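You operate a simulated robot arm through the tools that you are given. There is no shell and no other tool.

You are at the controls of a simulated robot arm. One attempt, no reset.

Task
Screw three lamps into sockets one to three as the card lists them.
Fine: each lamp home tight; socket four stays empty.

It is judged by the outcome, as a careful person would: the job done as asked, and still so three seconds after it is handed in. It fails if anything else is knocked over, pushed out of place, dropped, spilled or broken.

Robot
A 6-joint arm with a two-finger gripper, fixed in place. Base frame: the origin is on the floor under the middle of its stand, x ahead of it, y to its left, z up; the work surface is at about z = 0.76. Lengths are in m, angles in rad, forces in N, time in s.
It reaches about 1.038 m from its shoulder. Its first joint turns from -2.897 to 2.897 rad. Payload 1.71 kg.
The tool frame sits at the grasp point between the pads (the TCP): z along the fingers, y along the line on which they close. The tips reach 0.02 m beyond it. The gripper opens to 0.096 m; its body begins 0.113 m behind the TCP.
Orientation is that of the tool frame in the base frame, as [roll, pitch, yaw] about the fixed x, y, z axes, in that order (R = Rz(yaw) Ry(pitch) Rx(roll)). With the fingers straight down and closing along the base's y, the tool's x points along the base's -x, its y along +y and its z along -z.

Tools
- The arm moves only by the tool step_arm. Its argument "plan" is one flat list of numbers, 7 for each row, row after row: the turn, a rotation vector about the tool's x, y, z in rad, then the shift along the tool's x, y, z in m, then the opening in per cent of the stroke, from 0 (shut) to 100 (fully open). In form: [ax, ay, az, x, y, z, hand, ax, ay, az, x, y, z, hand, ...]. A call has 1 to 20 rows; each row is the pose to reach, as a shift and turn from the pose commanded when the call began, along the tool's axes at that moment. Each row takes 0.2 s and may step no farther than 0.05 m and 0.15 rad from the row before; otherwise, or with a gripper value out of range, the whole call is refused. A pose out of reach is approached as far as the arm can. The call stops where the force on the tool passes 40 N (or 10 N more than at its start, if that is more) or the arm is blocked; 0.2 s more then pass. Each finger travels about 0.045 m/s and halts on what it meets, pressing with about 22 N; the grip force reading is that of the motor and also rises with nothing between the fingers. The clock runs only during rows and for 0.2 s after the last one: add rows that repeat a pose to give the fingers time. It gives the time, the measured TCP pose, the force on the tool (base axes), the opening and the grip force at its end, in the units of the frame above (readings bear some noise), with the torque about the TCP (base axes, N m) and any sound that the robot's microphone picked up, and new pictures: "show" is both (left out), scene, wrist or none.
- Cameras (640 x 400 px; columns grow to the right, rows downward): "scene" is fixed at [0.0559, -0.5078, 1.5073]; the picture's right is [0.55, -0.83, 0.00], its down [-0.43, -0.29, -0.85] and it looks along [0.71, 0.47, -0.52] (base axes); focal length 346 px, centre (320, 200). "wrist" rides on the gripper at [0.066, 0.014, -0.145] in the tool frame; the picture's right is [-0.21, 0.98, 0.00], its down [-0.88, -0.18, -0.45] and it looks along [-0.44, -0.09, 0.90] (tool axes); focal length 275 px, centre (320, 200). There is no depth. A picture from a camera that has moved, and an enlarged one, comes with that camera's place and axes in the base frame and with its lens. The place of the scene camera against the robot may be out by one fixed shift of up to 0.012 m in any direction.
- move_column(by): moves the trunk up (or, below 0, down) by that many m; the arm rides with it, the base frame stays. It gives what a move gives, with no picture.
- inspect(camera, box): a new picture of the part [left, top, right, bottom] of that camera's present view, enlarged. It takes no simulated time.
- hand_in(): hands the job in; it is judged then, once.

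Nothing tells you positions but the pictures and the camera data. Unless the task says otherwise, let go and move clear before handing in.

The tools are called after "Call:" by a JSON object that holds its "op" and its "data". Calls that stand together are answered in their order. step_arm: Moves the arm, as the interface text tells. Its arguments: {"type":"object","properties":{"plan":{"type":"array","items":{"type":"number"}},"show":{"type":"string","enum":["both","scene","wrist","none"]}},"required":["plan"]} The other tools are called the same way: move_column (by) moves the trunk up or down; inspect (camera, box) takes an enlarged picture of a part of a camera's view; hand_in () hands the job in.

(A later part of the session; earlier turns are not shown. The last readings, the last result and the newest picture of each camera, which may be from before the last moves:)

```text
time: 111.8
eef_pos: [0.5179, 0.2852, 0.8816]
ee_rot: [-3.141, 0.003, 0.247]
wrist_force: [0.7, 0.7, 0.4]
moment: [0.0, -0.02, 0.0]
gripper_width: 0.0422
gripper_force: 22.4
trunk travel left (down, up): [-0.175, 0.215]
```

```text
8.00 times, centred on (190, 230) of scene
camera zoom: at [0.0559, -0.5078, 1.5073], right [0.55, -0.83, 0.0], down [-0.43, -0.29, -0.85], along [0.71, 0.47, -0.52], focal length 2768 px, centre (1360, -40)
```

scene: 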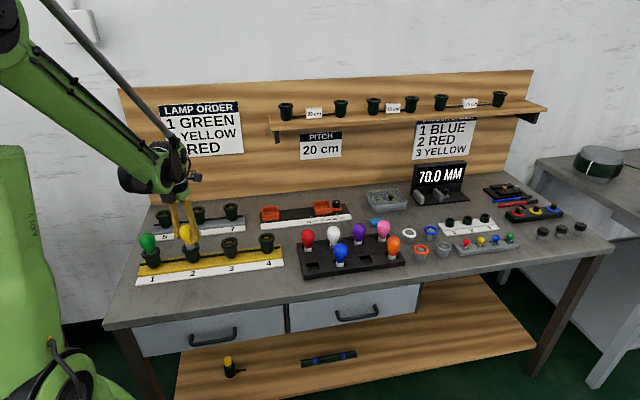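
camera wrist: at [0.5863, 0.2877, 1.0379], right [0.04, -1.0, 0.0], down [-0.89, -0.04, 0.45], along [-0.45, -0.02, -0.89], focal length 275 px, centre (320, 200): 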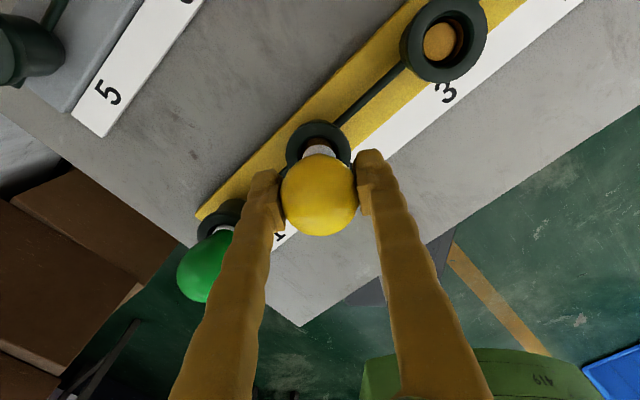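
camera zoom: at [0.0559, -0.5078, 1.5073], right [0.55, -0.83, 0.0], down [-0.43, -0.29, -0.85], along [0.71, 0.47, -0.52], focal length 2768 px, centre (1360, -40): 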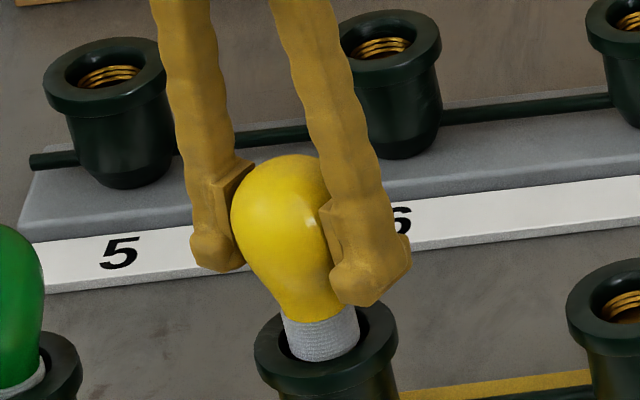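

The cap is now inside the mouth with no contact force. I'll continue down in 1 mm rows toward the thread.

Call:
{"op": "step_arm", "data": {"plan": [0, 0, 0, 0, 0, 0.001, 0, 0, 0, 0, 0, 0, 0.002, 0, 0, 0, 0, 0, 0, 0.003, 0, 0, 0, 0, 0, 0, 0.004, 0], "show": "none"}}

Call:
{"op": "step_arm", "data": {"plan": [0, 0, 0, 0, 0, 0.001, 0, 0, 0, 0, 0, 0, 0.002, 0, 0, 0, 0, 0, 0, 0.003, 0], "show": "scene"}}

Call:
{"op": "inspect", "data": {"camera": "scene", "box": [150, 205, 230, 255]}}

```text
time: 112.8
eef_pos: [0.5185, 0.2849, 0.8773]
ee_rot: [-3.141, 0.004, 0.246]
wrist_force: [0.0, 0.5, -0.1]
moment: [0.0, 0.01, -0.01]
gripper_width: 0.0423
gripper_force: 22.3
trunk travel left (down, up): [-0.175, 0.215]
```

```text
time: 113.6
eef_pos: [0.5176, 0.2853, 0.8748]
ee_rot: [-3.141, 0.004, 0.246]
wrist_force: [0.2, 0.5, 2.1]
moment: [0.02, 0.05, 0.02]
gripper_width: 0.042
gripper_force: 21.6
trunk travel left (down, up): [-0.175, 0.215]
```

scene: 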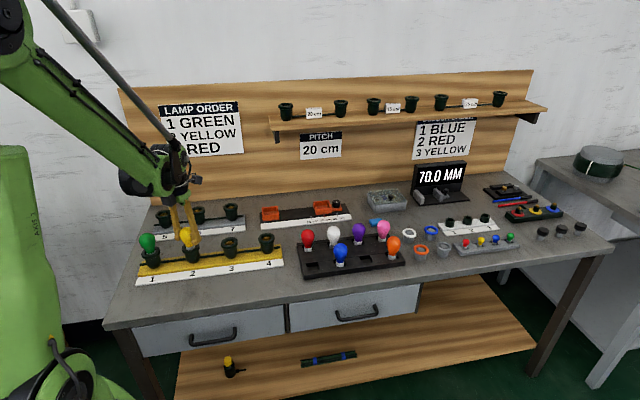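

```text
8.00 times, centred on (190, 230) of scene
camera zoom: at [0.0559, -0.5078, 1.5073], right [0.55, -0.83, 0.0], down [-0.43, -0.29, -0.85], along [0.71, 0.47, -0.52], focal length 2768 px, centre (1360, -40)
```

zoom: 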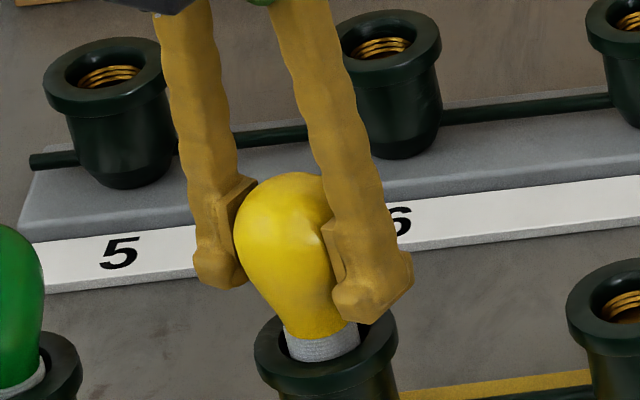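

Thread contact with 2 N and no side force; here yellow sits about 6.5 mm higher above its rim than green does above its own, which matches the ~7 mm thread length and supports green being fully home. Now I'll turn yellow clockwise, following down about 0.8 mm per rad.

Call:
{"op": "step_arm", "data": {"plan": [0, 0, 0.15, 0, 0, 0.0002, 0, 0, 0, 0.3, 0, 0, 0.0004, 0, 0, 0, 0.45, 0, 0, 0.0006, 0, 0, 0, 0.6, 0, 0, 0.0008, 0, 0, 0, 0.75, 0, 0, 0.00092, 0, 0, 0, 0.9, 0, 0, 0.00104, 0, 0, 0, 1.05, 0, 0, 0.00116, 0, 0, 0, 1.2, 0, 0, 0.00128, 0, 0, 0, 1.35, 0, 0, 0.0014, 0, 0, 0, 1.5, 0, 0, 0.00152, 0], "show": "none"}}

Call:
{"op": "step_arm", "data": {"plan": [0, 0, 0.15, 0, 0, 0.00012, 0, 0, 0, 0.3, 0, 0, 0.00024, 0, 0, 0, 0.45, 0, 0, 0.00036, 0, 0, 0, 0.6, 0, 0, 0.00048, 0, 0, 0, 0.75, 0, 0, 0.0006, 0, 0, 0, 0.9, 0, 0, 0.00072, 0, 0, 0, 1.05, 0, 0, 0.00084, 0, 0, 0, 1.2, 0, 0, 0.00096, 0, 0, 0, 1.35, 0, 0, 0.00108, 0, 0, 0, 1.5, 0, 0, 0.0012, 0], "show": "scene"}}

Call:
{"op": "inspect", "data": {"camera": "scene", "box": [150, 205, 230, 255]}}

```text
time: 115.8
eef_pos: [0.5173, 0.285, 0.8722]
ee_rot: [3.138, 0.0, -1.256]
wrist_force: [1.7, 1.6, 1.3]
moment: [0.04, -0.09, -0.01]
gripper_width: 0.0418
gripper_force: 21.8
trunk travel left (down, up): [-0.175, 0.215]
```

```text
time: 118.0
eef_pos: [0.518, 0.2853, 0.8715]
ee_rot: [-3.141, -0.003, -2.757]
wrist_force: [7.0, 4.6, 0.3]
moment: [0.25, -0.37, 0.01]
gripper_width: 0.042
gripper_force: 21.9
trunk travel left (down, up): [-0.175, 0.215]
```

scene: 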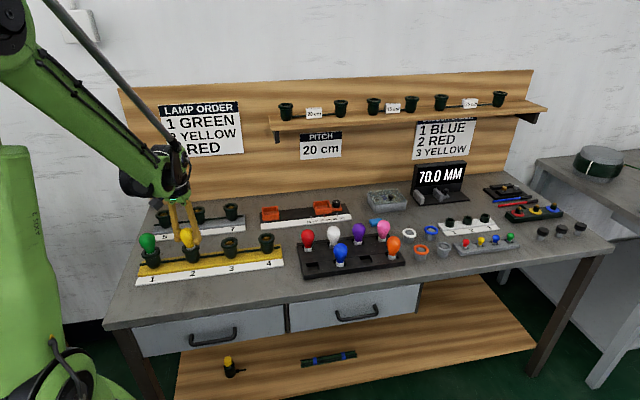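

```text
8.00 times, centred on (190, 230) of scene
camera zoom: at [0.0559, -0.5078, 1.5073], right [0.55, -0.83, 0.0], down [-0.43, -0.29, -0.85], along [0.71, 0.47, -0.52], focal length 2768 px, centre (1360, -40)
```

zoom: 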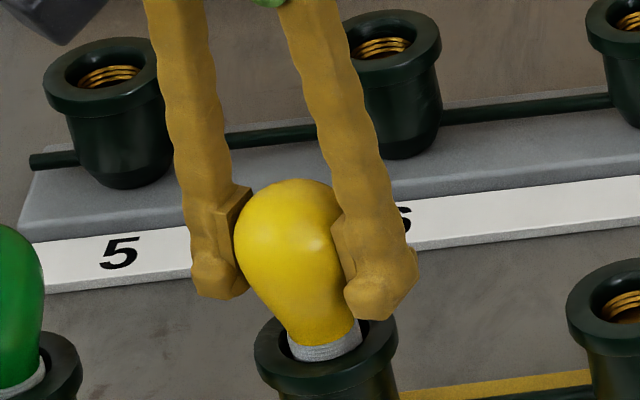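

Yellow is feeding in well: about 3 mm down over 3 rad, and the push has dropped to almost nothing. I'll continue for 2.7 rad with a slightly faster follow and a 1 mm side correction toward +x/+y.

Call:
{"op": "step_arm", "data": {"plan": [0, 0, 0.15, -0.0005, 0.0001, 0.0003, 0, 0, 0, 0.3, -0.001, 0.0002, 0.0006, 0, 0, 0, 0.45, -0.0012, 0.0002, 0.0009, 0, 0, 0, 0.6, -0.0012, 0.0002, 0.00107, 0, 0, 0, 0.75, -0.0012, 0.0002, 0.00124, 0, 0, 0, 0.9, -0.0012, 0.0002, 0.00141, 0, 0, 0, 1.05, -0.0012, 0.0002, 0.00158, 0, 0, 0, 1.2, -0.0012, 0.0002, 0.00175, 0, 0, 0, 1.35, -0.0012, 0.0002, 0.00192, 0, 0, 0, 1.5, -0.0012, 0.0002, 0.00209, 0], "show": "none"}}

Call:
{"op": "step_arm", "data": {"plan": [0, 0, 0.15, 0, 0, 0.00017, 0, 0, 0, 0.3, 0, 0, 0.00034, 0, 0, 0, 0.45, 0, 0, 0.00051, 0, 0, 0, 0.6, 0, 0, 0.00068, 0, 0, 0, 0.75, 0, 0, 0.00085, 0, 0, 0, 0.9, 0, 0, 0.00102, 0, 0, 0, 1.05, 0, 0, 0.00119, 0, 0, 0, 1.2, 0, 0, 0.00136, 0], "show": "scene"}}

Call:
{"op": "inspect", "data": {"camera": "scene", "box": [150, 205, 230, 255]}}

```text
time: 120.2
eef_pos: [0.5192, 0.2859, 0.8681]
ee_rot: [-3.138, -0.002, 2.028]
wrist_force: [3.6, 1.5, -1.2]
moment: [0.12, -0.16, 0.03]
gripper_width: 0.0422
gripper_force: 22.0
trunk travel left (down, up): [-0.175, 0.215]
```

```text
time: 122.0
eef_pos: [0.5198, 0.2858, 0.8682]
ee_rot: [-3.14, 0.003, 0.828]
wrist_force: [-0.2, 0.4, 0.1]
moment: [-0.01, -0.02, 0.01]
gripper_width: 0.042
gripper_force: 21.9
trunk travel left (down, up): [-0.175, 0.215]
```

scene: 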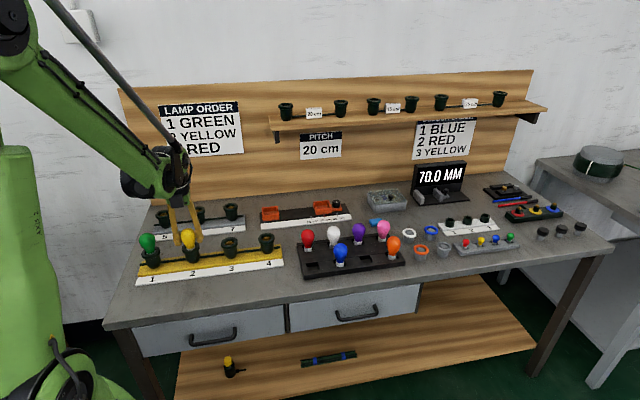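

```text
8.00 times, centred on (190, 230) of scene
camera zoom: at [0.0559, -0.5078, 1.5073], right [0.55, -0.83, 0.0], down [-0.43, -0.29, -0.85], along [0.71, 0.47, -0.52], focal length 2768 px, centre (1360, -40)
```

zoom: 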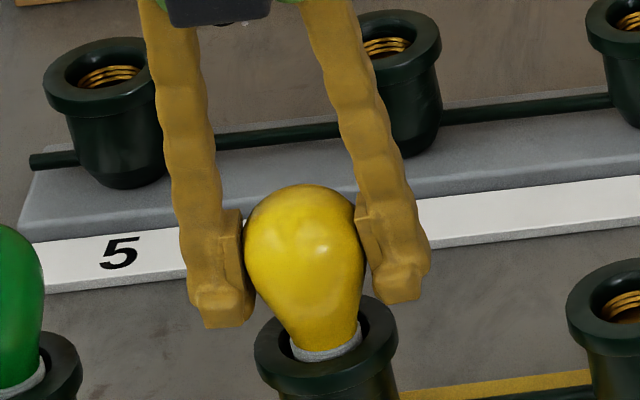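

Yellow has come down about 5.5 mm, to within 1 mm of green's level relative to the rim, with no load. I'll open, raise the grip to the bulb's widest part, unwind, and regrip for final tightening.

Call:
{"op": "step_arm", "data": {"plan": [0, 0, 0, 0, 0, 0, 70, 0, 0, 0, 0, 0, 0, 70, 0, 0, 0, 0, 0, -0.003, 70, 0, 0, -0.15, 0, 0, -0.003, 70, 0, 0, -0.3, 0, 0, -0.003, 70, 0, 0, -0.45, 0, 0, -0.003, 70, 0, 0, -0.6, 0, 0, -0.003, 70, 0, 0, -0.75, 0, 0, -0.003, 70, 0, 0, -0.9, 0, 0, -0.003, 70, 0, 0, -1.05, 0, 0, -0.003, 70, 0, 0, -1.2, 0, 0, -0.003, 70, 0, 0, -1.35, 0, 0, -0.003, 70, 0, 0, -1.5, 0, 0, -0.003, 70, 0, 0, -1.65, 0, 0, -0.003, 70, 0, 0, -1.8, 0, 0, -0.003, 70, 0, 0, -1.95, 0, 0, -0.003, 70, 0, 0, -2.1, 0, 0, -0.003, 70, 0, 0, -2.25, 0, 0, -0.003, 70, 0, 0, -2.4, 0, 0, -0.003, 70, 0, 0, -2.55, 0, 0, -0.003, 70]}}

Call:
{"op": "inspect", "data": {"camera": "scene", "box": [150, 205, 230, 255]}}

Call:
{"op": "step_arm", "data": {"plan": [0, 0, -0.15, 0, 0, 0, 70, 0, 0, -0.3, 0, 0, 0, 70, 0, 0, -0.45, 0, 0, 0, 70, 0, 0, -0.6, 0, 0, 0, 70, 0, 0, -0.75, 0, 0, 0, 70, 0, 0, -0.9, 0, 0, 0, 70, 0, 0, -1.05, 0, 0, 0, 70, 0, 0, -1.2, 0, 0, 0, 70, 0, 0, -1.35, 0, 0, 0, 70, 0, 0, -1.5, 0, 0, 0, 70, 0, 0, -1.65, 0, 0, 0, 70, 0, 0, -1.8, 0, 0, 0, 70, 0, 0, -1.95, 0, 0, 0, 70, 0, 0, -2.1, 0, 0, 0, 70, 0, 0, -2.25, 0, 0, 0, 70, 0, 0, -2.4, 0, 0, 0, 70, 0, 0, -2.55, 0, 0, 0, 70, 0, 0, -2.7, 0, 0, 0, 70, 0, 0, -2.85, 0, 0, 0, 70, 0, 0, -3.0, 0, 0, 0, 70], "show": "wrist"}}

```text
time: 126.2
eef_pos: [0.5193, 0.2859, 0.8723]
ee_rot: [-3.141, -0.003, -2.9]
wrist_force: [0.3, -0.6, 0.9]
moment: [-0.04, 0.01, 0.0]
gripper_width: 0.0672
gripper_force: 0.0
trunk travel left (down, up): [-0.175, 0.215]
camera wrist: at [0.4539, 0.2837, 1.0166], right [-0.03, 1.0, 0.0], down [0.9, 0.03, 0.44], along [0.44, 0.01, -0.9], focal length 275 px, centre (320, 200)
```

scene: 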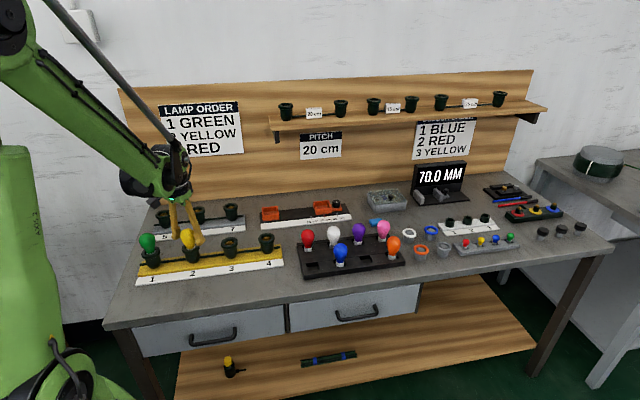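
wrist: 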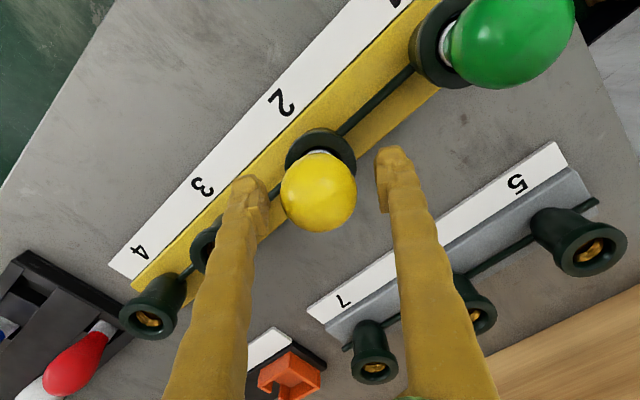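

```text
8.00 times, centred on (190, 230) of scene
camera zoom: at [0.0559, -0.5078, 1.5073], right [0.55, -0.83, 0.0], down [-0.43, -0.29, -0.85], along [0.71, 0.47, -0.52], focal length 2768 px, centre (1360, -40)
```

zoom: 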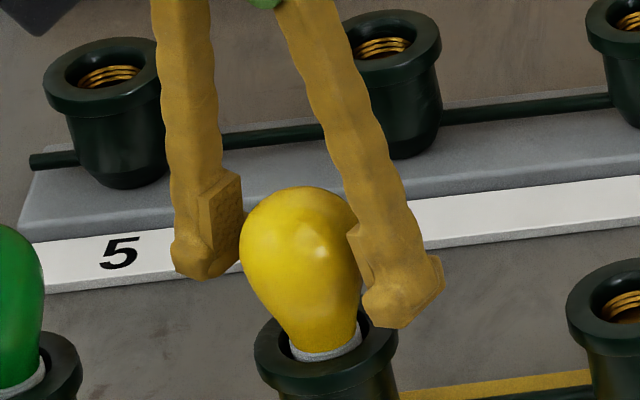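

```text
time: 130.4
eef_pos: [0.5183, 0.2866, 0.8729]
ee_rot: [-3.141, 0.004, 0.099]
wrist_force: [1.3, 0.8, 0.1]
moment: [0.03, 0.02, 0.01]
gripper_width: 0.0673
gripper_force: 0.1
trunk travel left (down, up): [-0.175, 0.215]
camera wrist: at [0.5875, 0.2789, 1.0163], right [-0.11, -0.99, 0.0], down [-0.89, 0.1, 0.45], along [-0.44, 0.05, -0.89], focal length 275 px, centre (320, 200)
```

wrist: 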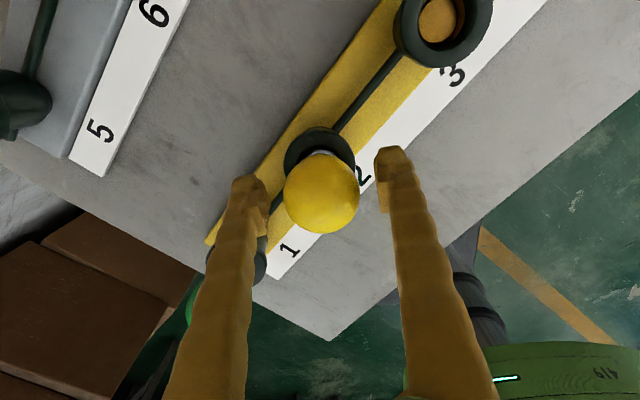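

Yellow's bulb centre is at (0.5193, 0.2853, 0.869), the same height as green's 0.870, after a similar amount of turning. I'll grip at the widest part and keep turning at constant height to see whether it feeds further or has reached its stop.

Call:
{"op": "step_arm", "data": {"plan": [0, 0, 0, 0.0009, 0.0011, 0.003, 70, 0, 0, 0, 0.0009, 0.0011, 0.003, 0, 0, 0, 0, 0.0009, 0.0011, 0.003, 0, 0, 0, 0, 0.0009, 0.0011, 0.003, 0], "show": "none"}}

Call:
{"op": "step_arm", "data": {"plan": [0, 0, 0.15, 0, 0, 0, 0, 0, 0, 0.3, 0, 0, 0, 0, 0, 0, 0.45, 0, 0, 0, 0, 0, 0, 0.6, 0, 0, 0, 0, 0, 0, 0.75, 0, 0, 0, 0, 0, 0, 0.9, 0, 0, 0, 0, 0, 0, 1.05, 0, 0, 0, 0, 0, 0, 1.2, 0, 0, 0, 0], "show": "none"}}

Call:
{"op": "step_arm", "data": {"plan": [0, 0, 0.15, 0, 0, 0, 0, 0, 0, 0.3, 0, 0, 0, 0, 0, 0, 0.45, 0, 0, 0, 0, 0, 0, 0.6, 0, 0, 0, 0, 0, 0, 0.75, 0, 0, 0, 0, 0, 0, 0.9, 0, 0, 0, 0, 0, 0, 1.05, 0, 0, 0, 0, 0, 0, 1.2, 0, 0, 0, 0, 0, 0, 1.35, 0, 0, 0, 0, 0, 0, 1.5, 0, 0, 0, 0], "show": "scene"}}

Call:
{"op": "inspect", "data": {"camera": "scene", "box": [150, 205, 230, 255]}}

```text
time: 131.4
eef_pos: [0.5205, 0.2861, 0.8689]
ee_rot: [3.141, 0.004, 0.097]
wrist_force: [0.2, -0.6, 0.7]
moment: [-0.02, 0.01, 0.03]
gripper_width: 0.0424
gripper_force: 21.7
trunk travel left (down, up): [-0.175, 0.215]
```

```text
time: 133.2
eef_pos: [0.5216, 0.284, 0.8681]
ee_rot: [3.138, 0.001, -1.106]
wrist_force: [0.1, -0.1, 0.0]
moment: [0.03, -0.03, -0.01]
gripper_width: 0.0422
gripper_force: 21.8
trunk travel left (down, up): [-0.175, 0.215]
```

```text
time: 135.4
eef_pos: [0.5206, 0.2855, 0.8687]
ee_rot: [3.141, -0.003, -2.605]
wrist_force: [-0.2, 0.3, 1.4]
moment: [0.01, 0.01, 0.0]
gripper_width: 0.0423
gripper_force: 22.0
trunk travel left (down, up): [-0.175, 0.215]
```

scene: 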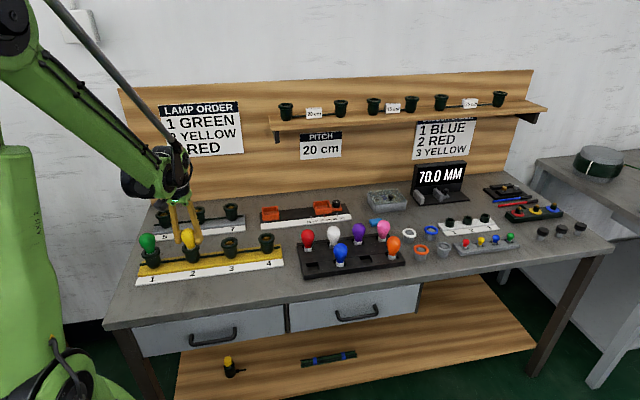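

```text
8.00 times, centred on (190, 230) of scene
camera zoom: at [0.0559, -0.5078, 1.5073], right [0.55, -0.83, 0.0], down [-0.43, -0.29, -0.85], along [0.71, 0.47, -0.52], focal length 2768 px, centre (1360, -40)
```

zoom: 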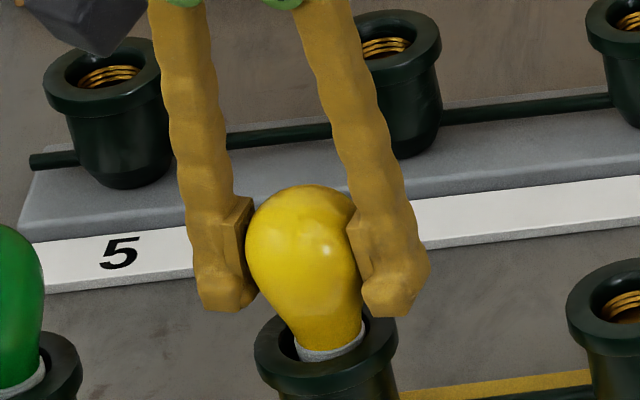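

At constant height the load stays near zero over 2.7 rad, just as with green, and both bulbs sit at the same level, so this looks like the stop. To be sure it's the fingers slipping on a tight lamp, I'll compare its surface pattern in the wrist view before and after a short turn.

Call:
{"op": "inspect", "data": {"camera": "wrist", "box": [272, 145, 368, 240]}}

Call:
{"op": "step_arm", "data": {"plan": [0, 0, 0.15, 0, 0, 0, 0, 0, 0, 0.3, 0, 0, 0, 0, 0, 0, 0.45, 0, 0, 0, 0], "show": "wrist"}}

Call:
{"op": "inspect", "data": {"camera": "wrist", "box": [272, 145, 368, 240]}}

Call:
{"op": "step_arm", "data": {"plan": [0, 0, 0.15, 0, 0, 0, 0, 0, 0, 0.3, 0, 0, 0, 0, 0, 0, 0.45, 0, 0, 0, 0], "show": "wrist"}}

Call:
{"op": "inspect", "data": {"camera": "wrist", "box": [272, 145, 368, 240]}}

```text
4.21 times, centred on (320, 192) of wrist
camera zoom: at [0.4587, 0.2635, 1.0129], right [-0.32, 0.95, 0.0], down [0.85, 0.29, 0.44], along [0.42, 0.14, -0.9], focal length 1159 px, centre (320, 232)
```

zoom: 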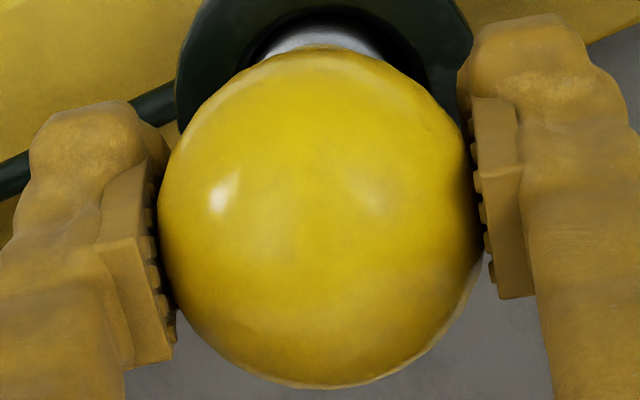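

```text
time: 136.2
eef_pos: [0.5214, 0.2859, 0.869]
ee_rot: [3.142, -0.003, -3.054]
wrist_force: [-0.8, 0.8, 0.2]
moment: [0.01, 0.05, 0.03]
gripper_width: 0.0423
gripper_force: 22.3
trunk travel left (down, up): [-0.175, 0.215]
camera wrist: at [0.4555, 0.2931, 1.0135], right [0.12, 0.99, 0.0], down [0.89, -0.11, 0.44], along [0.44, -0.05, -0.9], focal length 275 px, centre (320, 200)
```

wrist: 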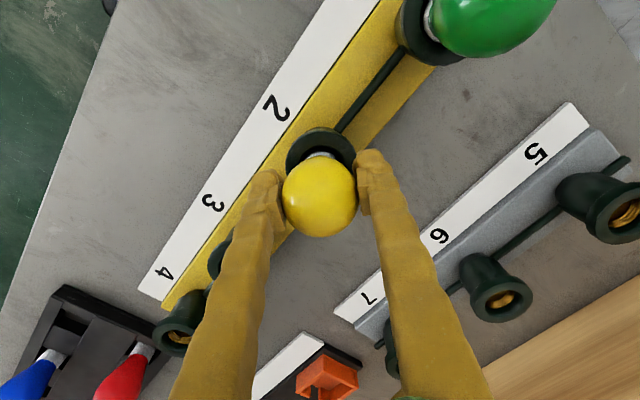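

```text
4.21 times, centred on (320, 192) of wrist
camera zoom: at [0.4555, 0.2931, 1.0135], right [0.12, 0.99, 0.0], down [0.89, -0.11, 0.44], along [0.44, -0.05, -0.9], focal length 1159 px, centre (320, 232)
```

zoom: 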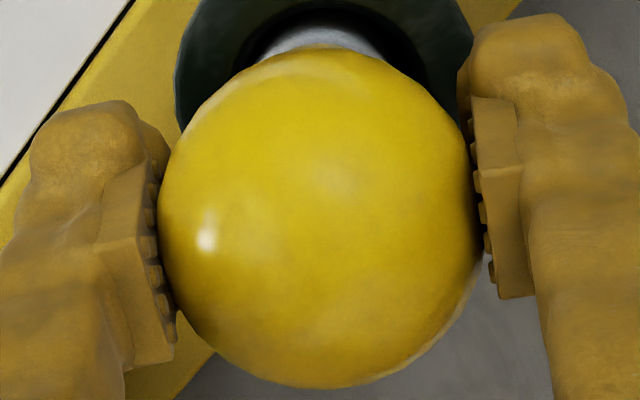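

```text
time: 137.0
eef_pos: [0.5207, 0.2857, 0.8673]
ee_rot: [-3.14, -0.004, 2.779]
wrist_force: [-0.3, 2.9, 1.5]
moment: [0.13, -0.02, -0.02]
gripper_width: 0.0421
gripper_force: 21.7
trunk travel left (down, up): [-0.175, 0.215]
camera wrist: at [0.4654, 0.3212, 1.0132], right [0.54, 0.84, 0.0], down [0.76, -0.48, 0.44], along [0.37, -0.24, -0.9], focal length 275 px, centre (320, 200)
```

wrist: 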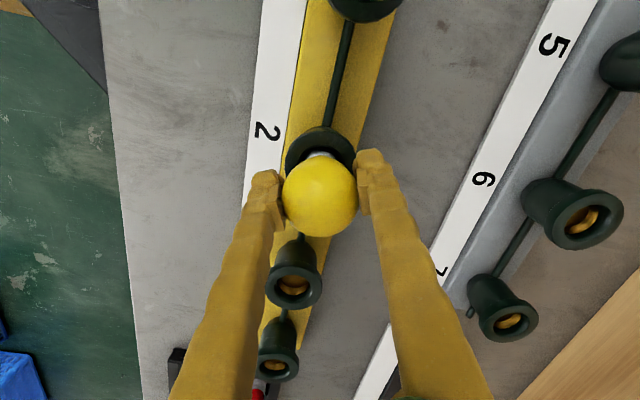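

```text
4.21 times, centred on (320, 192) of wrist
camera zoom: at [0.4654, 0.3212, 1.0132], right [0.54, 0.84, 0.0], down [0.76, -0.48, 0.44], along [0.37, -0.24, -0.9], focal length 1159 px, centre (320, 232)
```

zoom: 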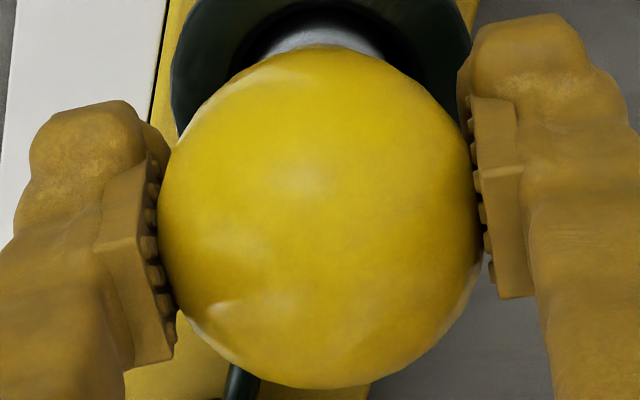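

Yellow behaves exactly like green: it fed about 6.8 mm and then stopped, at the same height, which equals the full thread length, so it is home and has been turned well past the stop. I'll release it, rise, and move over to the red lamp near (0.763, 0.022).

Call:
{"op": "step_arm", "data": {"plan": [0, 0, 0, 0, 0, 0, 80, 0, 0, 0, 0, 0, 0, 80, 0, 0, 0, 0, 0, 0, 80, 0, 0, 0, 0, 0, -0.045, 80, 0, 0, 0, 0, 0, -0.09, 80, 0, 0, 0, 0, 0, -0.132, 80, 0, 0, -0.04, -0.0356, -0.0179, -0.132, 80, 0, 0, -0.08, -0.0711, -0.0357, -0.132, 80, 0, 0, -0.12, -0.1067, -0.0536, -0.132, 80, 0, 0, -0.16, -0.1423, -0.0714, -0.132, 80, 0, 0, -0.2, -0.1778, -0.0893, -0.132, 80, 0, 0, -0.24, -0.2134, -0.1071, -0.132, 80, 0, 0, -0.28, -0.249, -0.125, -0.132, 80, 0, 0, -0.32, -0.2845, -0.1428, -0.132, 80, 0, 0, -0.36, -0.3201, -0.1607, -0.132, 80, 0, 0, -0.36, -0.3201, -0.1607, -0.132, 80]}}

Call:
{"op": "inspect", "data": {"camera": "wrist", "box": [220, 80, 420, 205]}}

Call:
{"op": "inspect", "data": {"camera": "scene", "box": [125, 210, 221, 270]}}

```text
time: 140.4
eef_pos: [0.7629, 0.0227, 1.0008]
ee_rot: [-3.141, -0.003, 3.142]
wrist_force: [-0.6, 0.1, -0.1]
moment: [0.03, 0.07, 0.02]
gripper_width: 0.0769
gripper_force: 0.0
trunk travel left (down, up): [-0.175, 0.215]
camera wrist: at [0.6984, 0.0357, 1.1456], right [0.21, 0.98, 0.0], down [0.88, -0.19, 0.44], along [0.43, -0.09, -0.9], focal length 275 px, centre (320, 200)
```

scene: 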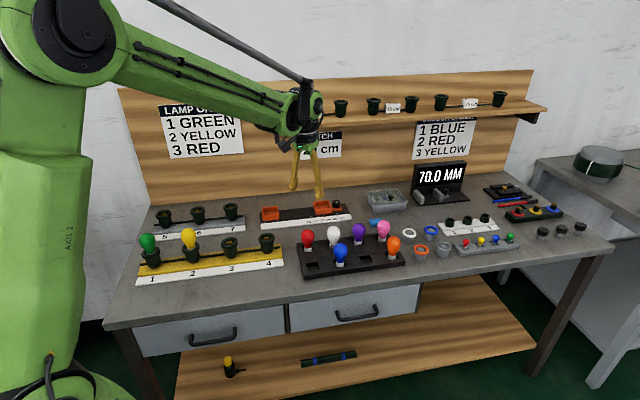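
wrist: 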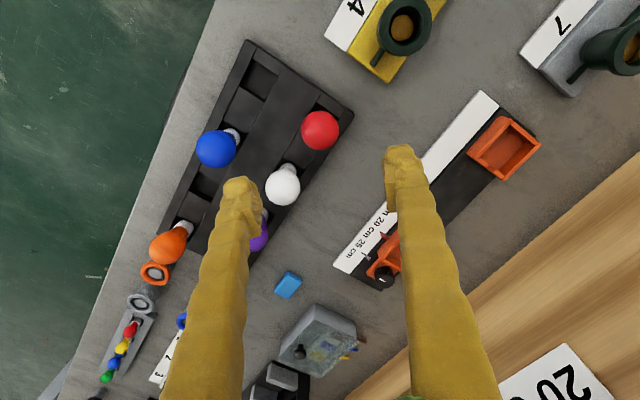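

```text
3.20 times, centred on (320, 142) of wrist
camera zoom: at [0.6984, 0.0357, 1.1456], right [0.21, 0.98, 0.0], down [0.88, -0.19, 0.44], along [0.43, -0.09, -0.9], focal length 881 px, centre (320, 384)
```

zoom: 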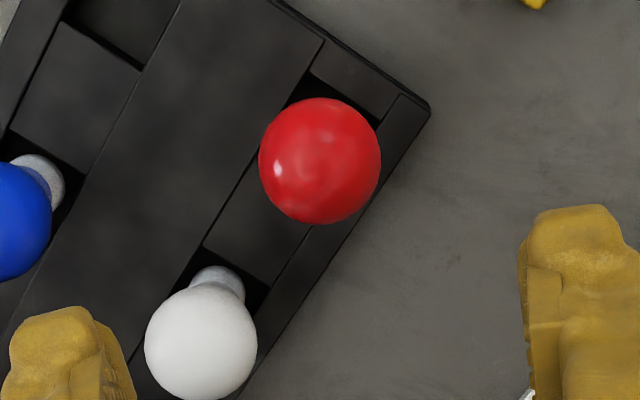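

```text
6.67 times, centred on (173, 240) of scene
camera zoom: at [0.0559, -0.5078, 1.5073], right [0.55, -0.83, 0.0], down [-0.43, -0.29, -0.85], along [0.71, 0.47, -0.52], focal length 2306 px, centre (1300, -67)
```

zoom: 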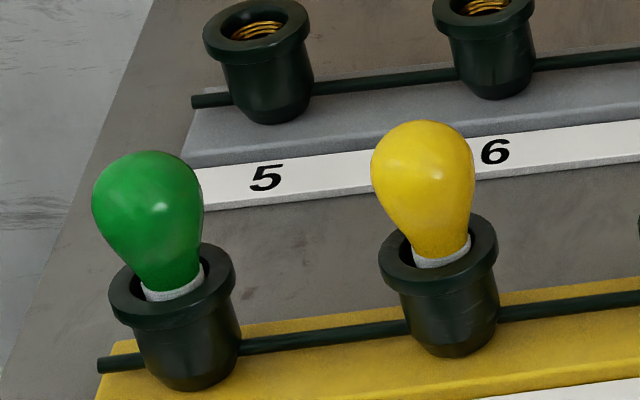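

Green and yellow look identical in seating: same height above their rims and both upright. Red's bulb is at (0.7637, 0.0223), almost under the gripper, so I'll descend to just above it and check.

Call:
{"op": "step_arm", "data": {"plan": [0, 0, 0, -0.0008, -0.0004, 0.04, 75, 0, 0, 0, -0.0008, -0.0004, 0.08, 75, 0, 0, 0, -0.0008, -0.0004, 0.115, 75, 0, 0, 0, -0.0008, -0.0004, 0.115, 75, 0, 0, 0, -0.0008, -0.0004, 0.115, 75], "show": "wrist"}}

Call:
{"op": "inspect", "data": {"camera": "wrist", "box": [220, 100, 420, 225]}}

```text
time: 141.6
eef_pos: [0.7584, 0.0255, 0.8835]
ee_rot: [-3.142, -0.004, 3.141]
wrist_force: [0.3, -1.4, -0.5]
moment: [0.03, -0.01, 0.01]
gripper_width: 0.0723
gripper_force: 0.1
trunk travel left (down, up): [-0.175, 0.215]
camera wrist: at [0.6952, 0.0391, 1.0283], right [0.21, 0.98, 0.0], down [0.88, -0.19, 0.44], along [0.43, -0.09, -0.9], focal length 275 px, centre (320, 200)
```

wrist: 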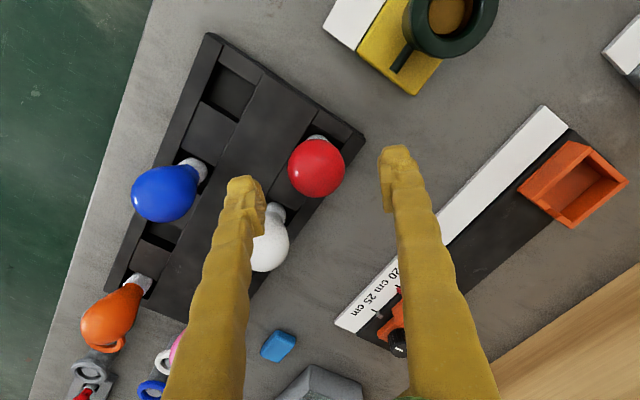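

```text
3.20 times, centred on (320, 162) of wrist
camera zoom: at [0.6952, 0.0391, 1.0283], right [0.21, 0.98, 0.0], down [0.88, -0.19, 0.44], along [0.43, -0.09, -0.9], focal length 881 px, centre (320, 320)
```

zoom: 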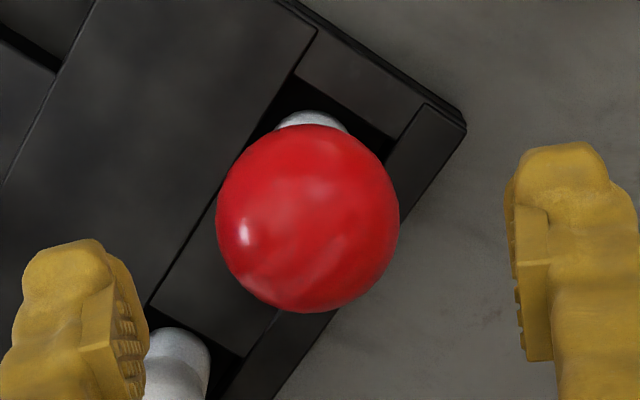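

Red's centre confirms at (0.7647, 0.0219); the arm drifted about 6 mm off on the way down. I'll correct sideways, descend to grip height, and look before closing.

Call:
{"op": "step_arm", "data": {"plan": [0, 0, 0, -0.003, -0.002, 0.0, 75, 0, 0, 0, -0.0058, -0.0036, 0.0, 75, 0, 0, 0, -0.0058, -0.0036, 0.02, 75, 0, 0, 0, -0.0058, -0.0036, 0.04, 75, 0, 0, 0, -0.0058, -0.0036, 0.0545, 75, 0, 0, 0, -0.0058, -0.0036, 0.0545, 75, 0, 0, 0, -0.0058, -0.0036, 0.0545, 75], "show": "wrist"}}

Call:
{"op": "inspect", "data": {"camera": "wrist", "box": [220, 120, 420, 245]}}

```text
time: 143.2
eef_pos: [0.7668, 0.0198, 0.8293]
ee_rot: [3.14, -0.004, 3.14]
wrist_force: [0.2, -0.6, 0.0]
moment: [0.0, 0.01, -0.01]
gripper_width: 0.0721
gripper_force: 0.1
trunk travel left (down, up): [-0.175, 0.215]
camera wrist: at [0.7029, 0.0336, 0.975], right [0.21, 0.98, 0.0], down [0.88, -0.19, 0.44], along [0.43, -0.09, -0.9], focal length 275 px, centre (320, 200)
```

wrist: 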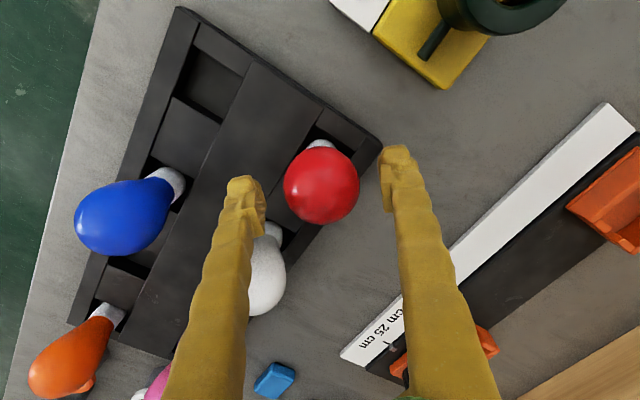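

```text
3.20 times, centred on (320, 182) of wrist
camera zoom: at [0.7029, 0.0336, 0.975], right [0.21, 0.98, 0.0], down [0.88, -0.19, 0.44], along [0.43, -0.09, -0.9], focal length 881 px, centre (320, 256)
```

zoom: 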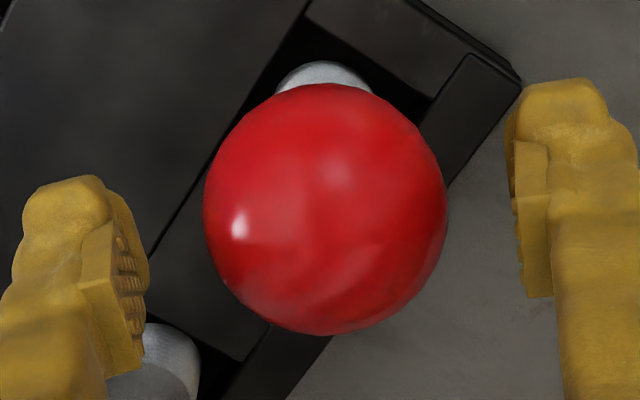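

The fingers straddle red but are about 2 mm past centre in x, so I'll trim that and close.

Call:
{"op": "step_arm", "data": {"plan": [0, 0, 0, 0.0022, 0.0015, 0, 75, 0, 0, 0, 0.0022, 0.0015, 0, 75], "show": "wrist"}}

Call:
{"op": "inspect", "data": {"camera": "wrist", "box": [220, 120, 420, 245]}}

Call:
{"op": "step_arm", "data": {"plan": [0, 0, 0, 0, 0, 0, 30, 0, 0, 0, 0, 0, 0, 0, 0, 0, 0, 0, 0, 0, 0, 0, 0, 0, 0, 0, 0, 0], "show": "wrist"}}

Call:
{"op": "inspect", "data": {"camera": "scene", "box": [265, 190, 395, 271]}}

```text
time: 143.8
eef_pos: [0.7648, 0.0193, 0.83]
ee_rot: [-3.141, -0.002, 3.14]
wrist_force: [0.7, 0.1, -0.3]
moment: [0.01, 0.03, 0.0]
gripper_width: 0.0721
gripper_force: 0.1
trunk travel left (down, up): [-0.175, 0.215]
camera wrist: at [0.7009, 0.0338, 0.9745], right [0.21, 0.98, 0.0], down [0.88, -0.19, 0.44], along [0.43, -0.09, -0.9], focal length 275 px, centre (320, 200)
```

wrist: 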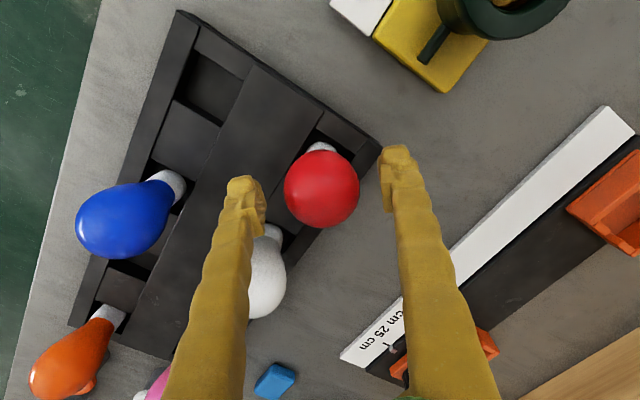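

```text
3.20 times, centred on (320, 182) of wrist
camera zoom: at [0.7009, 0.0338, 0.9745], right [0.21, 0.98, 0.0], down [0.88, -0.19, 0.44], along [0.43, -0.09, -0.9], focal length 881 px, centre (320, 256)
```

zoom: 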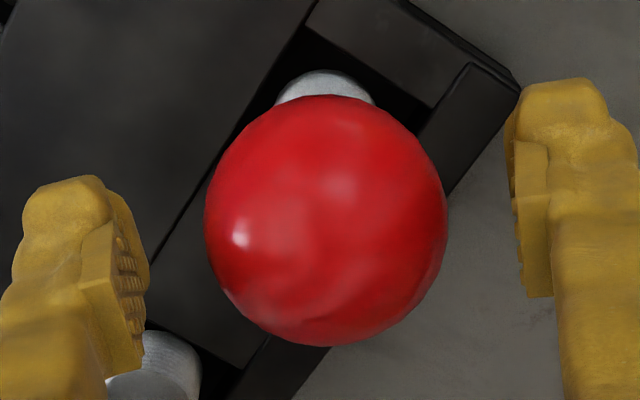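

```text
time: 144.8
eef_pos: [0.7664, 0.0188, 0.8294]
ee_rot: [-3.14, -0.004, 3.14]
wrist_force: [-0.5, -0.2, -0.7]
moment: [0.02, 0.0, -0.04]
gripper_width: 0.0412
gripper_force: 22.3
trunk travel left (down, up): [-0.175, 0.215]
camera wrist: at [0.701, 0.0338, 0.9745], right [0.21, 0.98, 0.0], down [0.88, -0.19, 0.44], along [0.43, -0.09, -0.9], focal length 275 px, centre (320, 200)
```

wrist: 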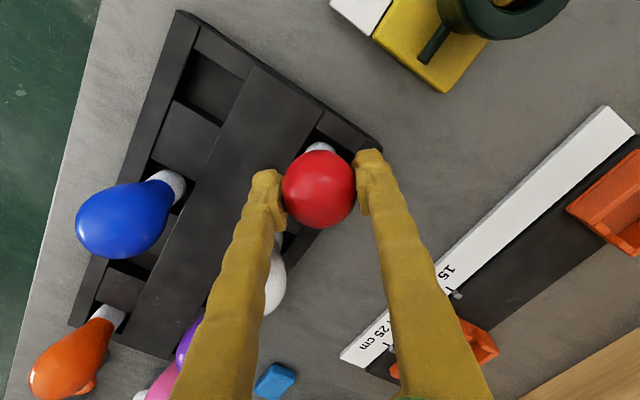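

```text
4.92 times, centred on (330, 230) of scene
camera zoom: at [0.0559, -0.5078, 1.5073], right [0.55, -0.83, 0.0], down [-0.43, -0.29, -0.85], along [0.71, 0.47, -0.52], focal length 1703 px, centre (271, 50)
```

zoom: 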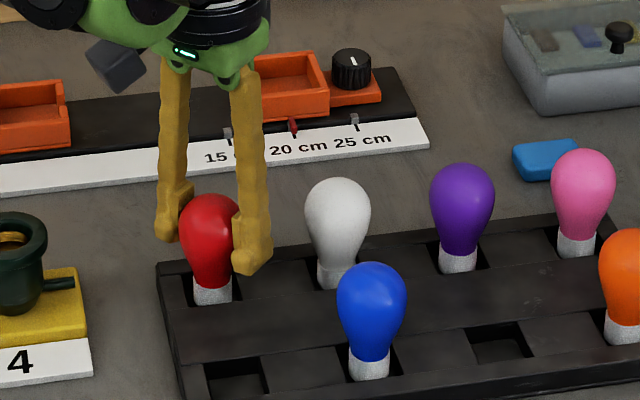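

Red is held (41.2 mm, 22 N). I'll lift it straight out and then carry it over to socket 3 at about (0.602, 0.2045), winding counter-clockwise.

Call:
{"op": "step_arm", "data": {"plan": [0, 0, 0, 0, 0, -0.01, 0, 0, 0, 0, 0, 0, -0.03, 0, 0, 0, 0, 0, 0, -0.06, 0, 0, 0, 0, 0, 0, -0.1, 0, 0, 0, 0, 0, 0, -0.14, 0, 0, 0, 0, 0, 0, -0.14, 0], "show": "scene"}}

Call:
{"op": "inspect", "data": {"camera": "scene", "box": [265, 165, 365, 227]}}

Call:
{"op": "step_arm", "data": {"plan": [0, 0, -0.15, 0.0235, 0.0265, 0, 0, 0, 0, -0.3, 0.047, 0.0531, 0, 0, 0, 0, -0.45, 0.0705, 0.0796, 0, 0, 0, 0, -0.6, 0.0941, 0.1061, 0, 0, 0, 0, -0.75, 0.1176, 0.1326, 0, 0, 0, 0, -0.9, 0.1411, 0.1592, 0, 0, 0, 0, -1.05, 0.1646, 0.1857, 0, 0, 0, 0, -1.2, 0.1646, 0.1857, 0, 0, 0, 0, -1.35, 0.1646, 0.1857, 0, 0, 0, 0, -1.5, 0.1646, 0.1857, 0, 0, 0, 0, -1.65, 0.1646, 0.1857, 0, 0, 0, 0, -1.8, 0.1646, 0.1857, 0, 0, 0, 0, -1.95, 0.1646, 0.1857, 0, 0, 0, 0, -2.1, 0.1646, 0.1857, 0, 0, 0, 0, -2.25, 0.1646, 0.1857, 0, 0, 0, 0, -2.4, 0.1646, 0.1857, 0, 0, 0, 0, -2.55, 0.1646, 0.1857, 0, 0, 0, 0, -2.7, 0.1646, 0.1857, 0, 0, 0, 0, -2.85, 0.1646, 0.1857, 0, 0, 0, 0, -3.0, 0.1646, 0.1857, 0, 0]}}

Call:
{"op": "inspect", "data": {"camera": "wrist", "box": [256, 90, 384, 170]}}

```text
time: 146.2
eef_pos: [0.7679, 0.0202, 0.9704]
ee_rot: [-3.141, -0.002, 3.14]
wrist_force: [0.0, 0.1, 0.2]
moment: [0.01, 0.0, 0.0]
gripper_width: 0.0416
gripper_force: 21.8
trunk travel left (down, up): [-0.175, 0.215]
```

scene: 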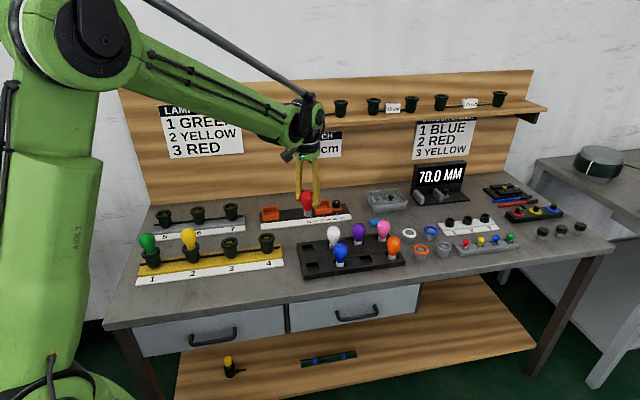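

```text
6.40 times, centred on (315, 196) of scene
camera zoom: at [0.0559, -0.5078, 1.5073], right [0.55, -0.83, 0.0], down [-0.43, -0.29, -0.85], along [0.71, 0.47, -0.52], focal length 2214 px, centre (352, 226)
```

zoom: 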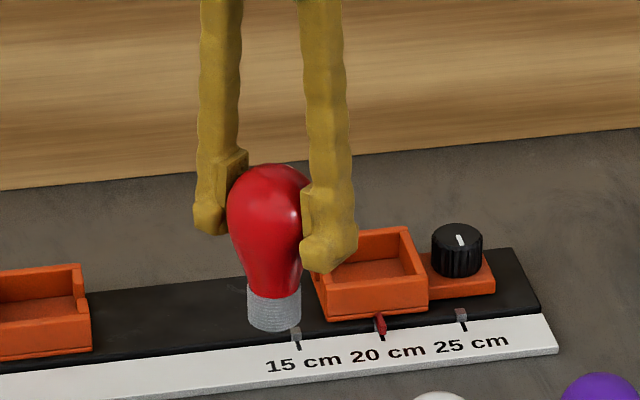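

```text
time: 150.4
eef_pos: [0.6018, 0.2057, 0.9685]
ee_rot: [3.139, 0.001, -0.14]
wrist_force: [0.3, 0.1, -0.3]
moment: [-0.04, -0.03, 0.01]
gripper_width: 0.0412
gripper_force: 21.3
trunk travel left (down, up): [-0.175, 0.215]
camera wrist: at [0.6673, 0.1825, 1.1144], right [-0.34, -0.94, 0.0], down [-0.84, 0.31, 0.45], along [-0.42, 0.15, -0.89], focal length 275 px, centre (320, 200)
```

scene: 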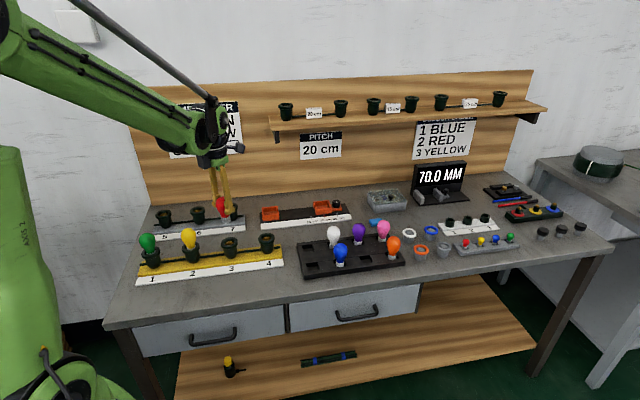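
wrist: 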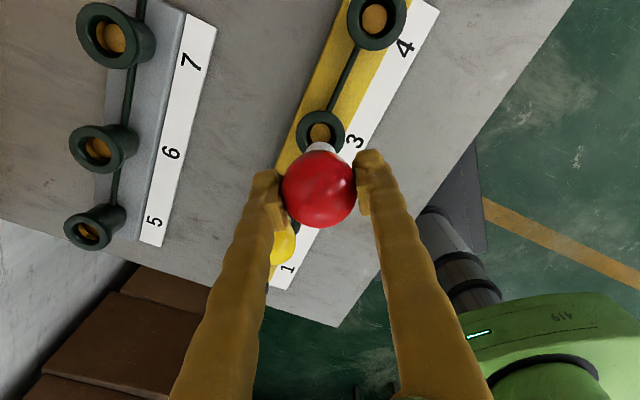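

```text
5.00 times, centred on (320, 130) of wrist
camera zoom: at [0.6673, 0.1825, 1.1144], right [-0.34, -0.94, 0.0], down [-0.84, 0.31, 0.45], along [-0.42, 0.15, -0.89], focal length 1376 px, centre (320, 550)
```

zoom: 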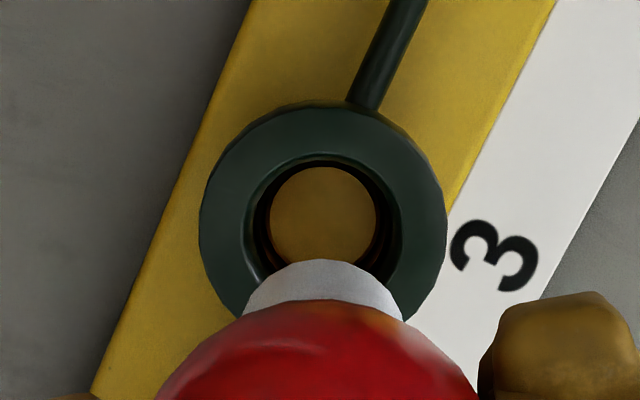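

Red hangs straight, and in this view the cap and socket 3's mouth line up sideways. I'll lower to about 10 mm above the rim, winding the last quarter radian, then re-check the alignment before inserting.

Call:
{"op": "step_arm", "data": {"plan": [0, 0, -0.12, -0.0005, 0, 0.02, 0, 0, 0, -0.24, -0.001, 0, 0.04, 0, 0, 0, -0.24, -0.001, 0, 0.057, 0, 0, 0, -0.24, -0.001, 0, 0.0635, 0, 0, 0, -0.24, -0.001, 0, 0.0635, 0, 0, 0, -0.24, -0.001, 0, 0.0635, 0]}}

Call:
{"op": "inspect", "data": {"camera": "wrist", "box": [256, 90, 384, 170]}}

Call:
{"op": "inspect", "data": {"camera": "scene", "box": [190, 195, 270, 245]}}

```text
time: 151.8
eef_pos: [0.6016, 0.2056, 0.9063]
ee_rot: [-3.141, 0.004, 0.098]
wrist_force: [-0.2, 0.6, -0.1]
moment: [0.0, 0.02, -0.02]
gripper_width: 0.0412
gripper_force: 22.0
trunk travel left (down, up): [-0.175, 0.215]
camera wrist: at [0.6697, 0.1983, 1.0514], right [-0.11, -0.99, 0.0], down [-0.89, 0.1, 0.45], along [-0.44, 0.05, -0.89], focal length 275 px, centre (320, 200)
```

scene: 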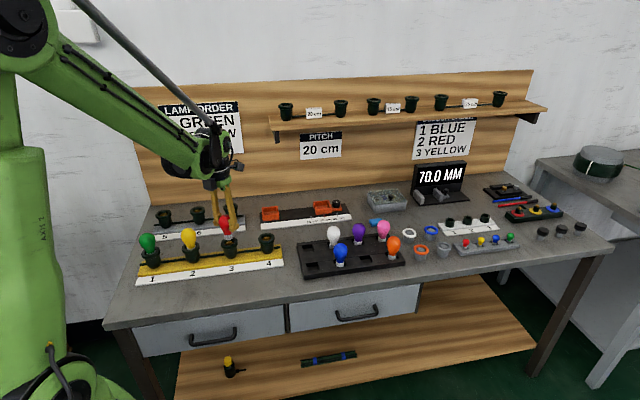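
wrist: 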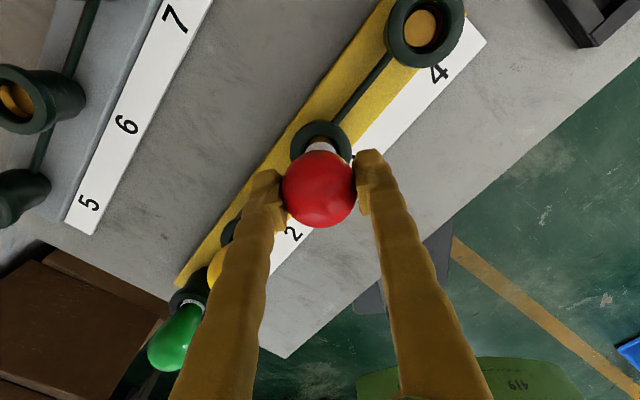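

```text
5.00 times, centred on (320, 130) of wrist
camera zoom: at [0.6697, 0.1983, 1.0514], right [-0.11, -0.99, 0.0], down [-0.89, 0.1, 0.45], along [-0.44, 0.05, -0.89], focal length 1376 px, centre (320, 550)
```

zoom: 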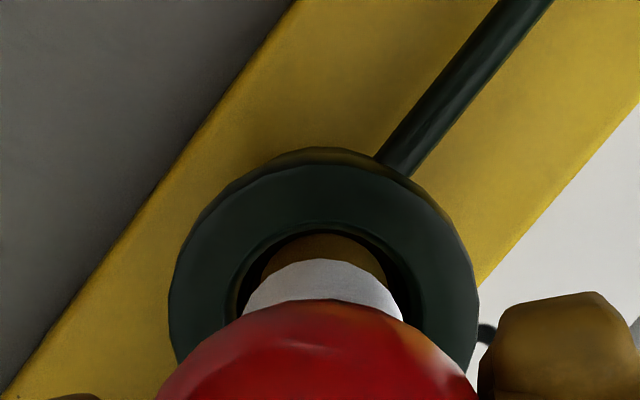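

```text
8.00 times, centred on (230, 220) of scene
camera zoom: at [0.0559, -0.5078, 1.5073], right [0.55, -0.83, 0.0], down [-0.43, -0.29, -0.85], along [0.71, 0.47, -0.52], focal length 2768 px, centre (1040, 40)
```

zoom: 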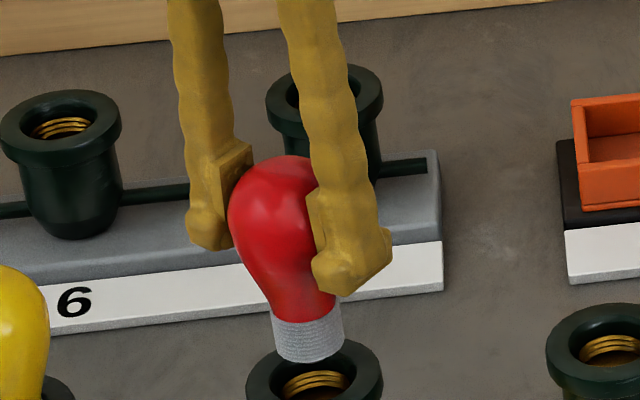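

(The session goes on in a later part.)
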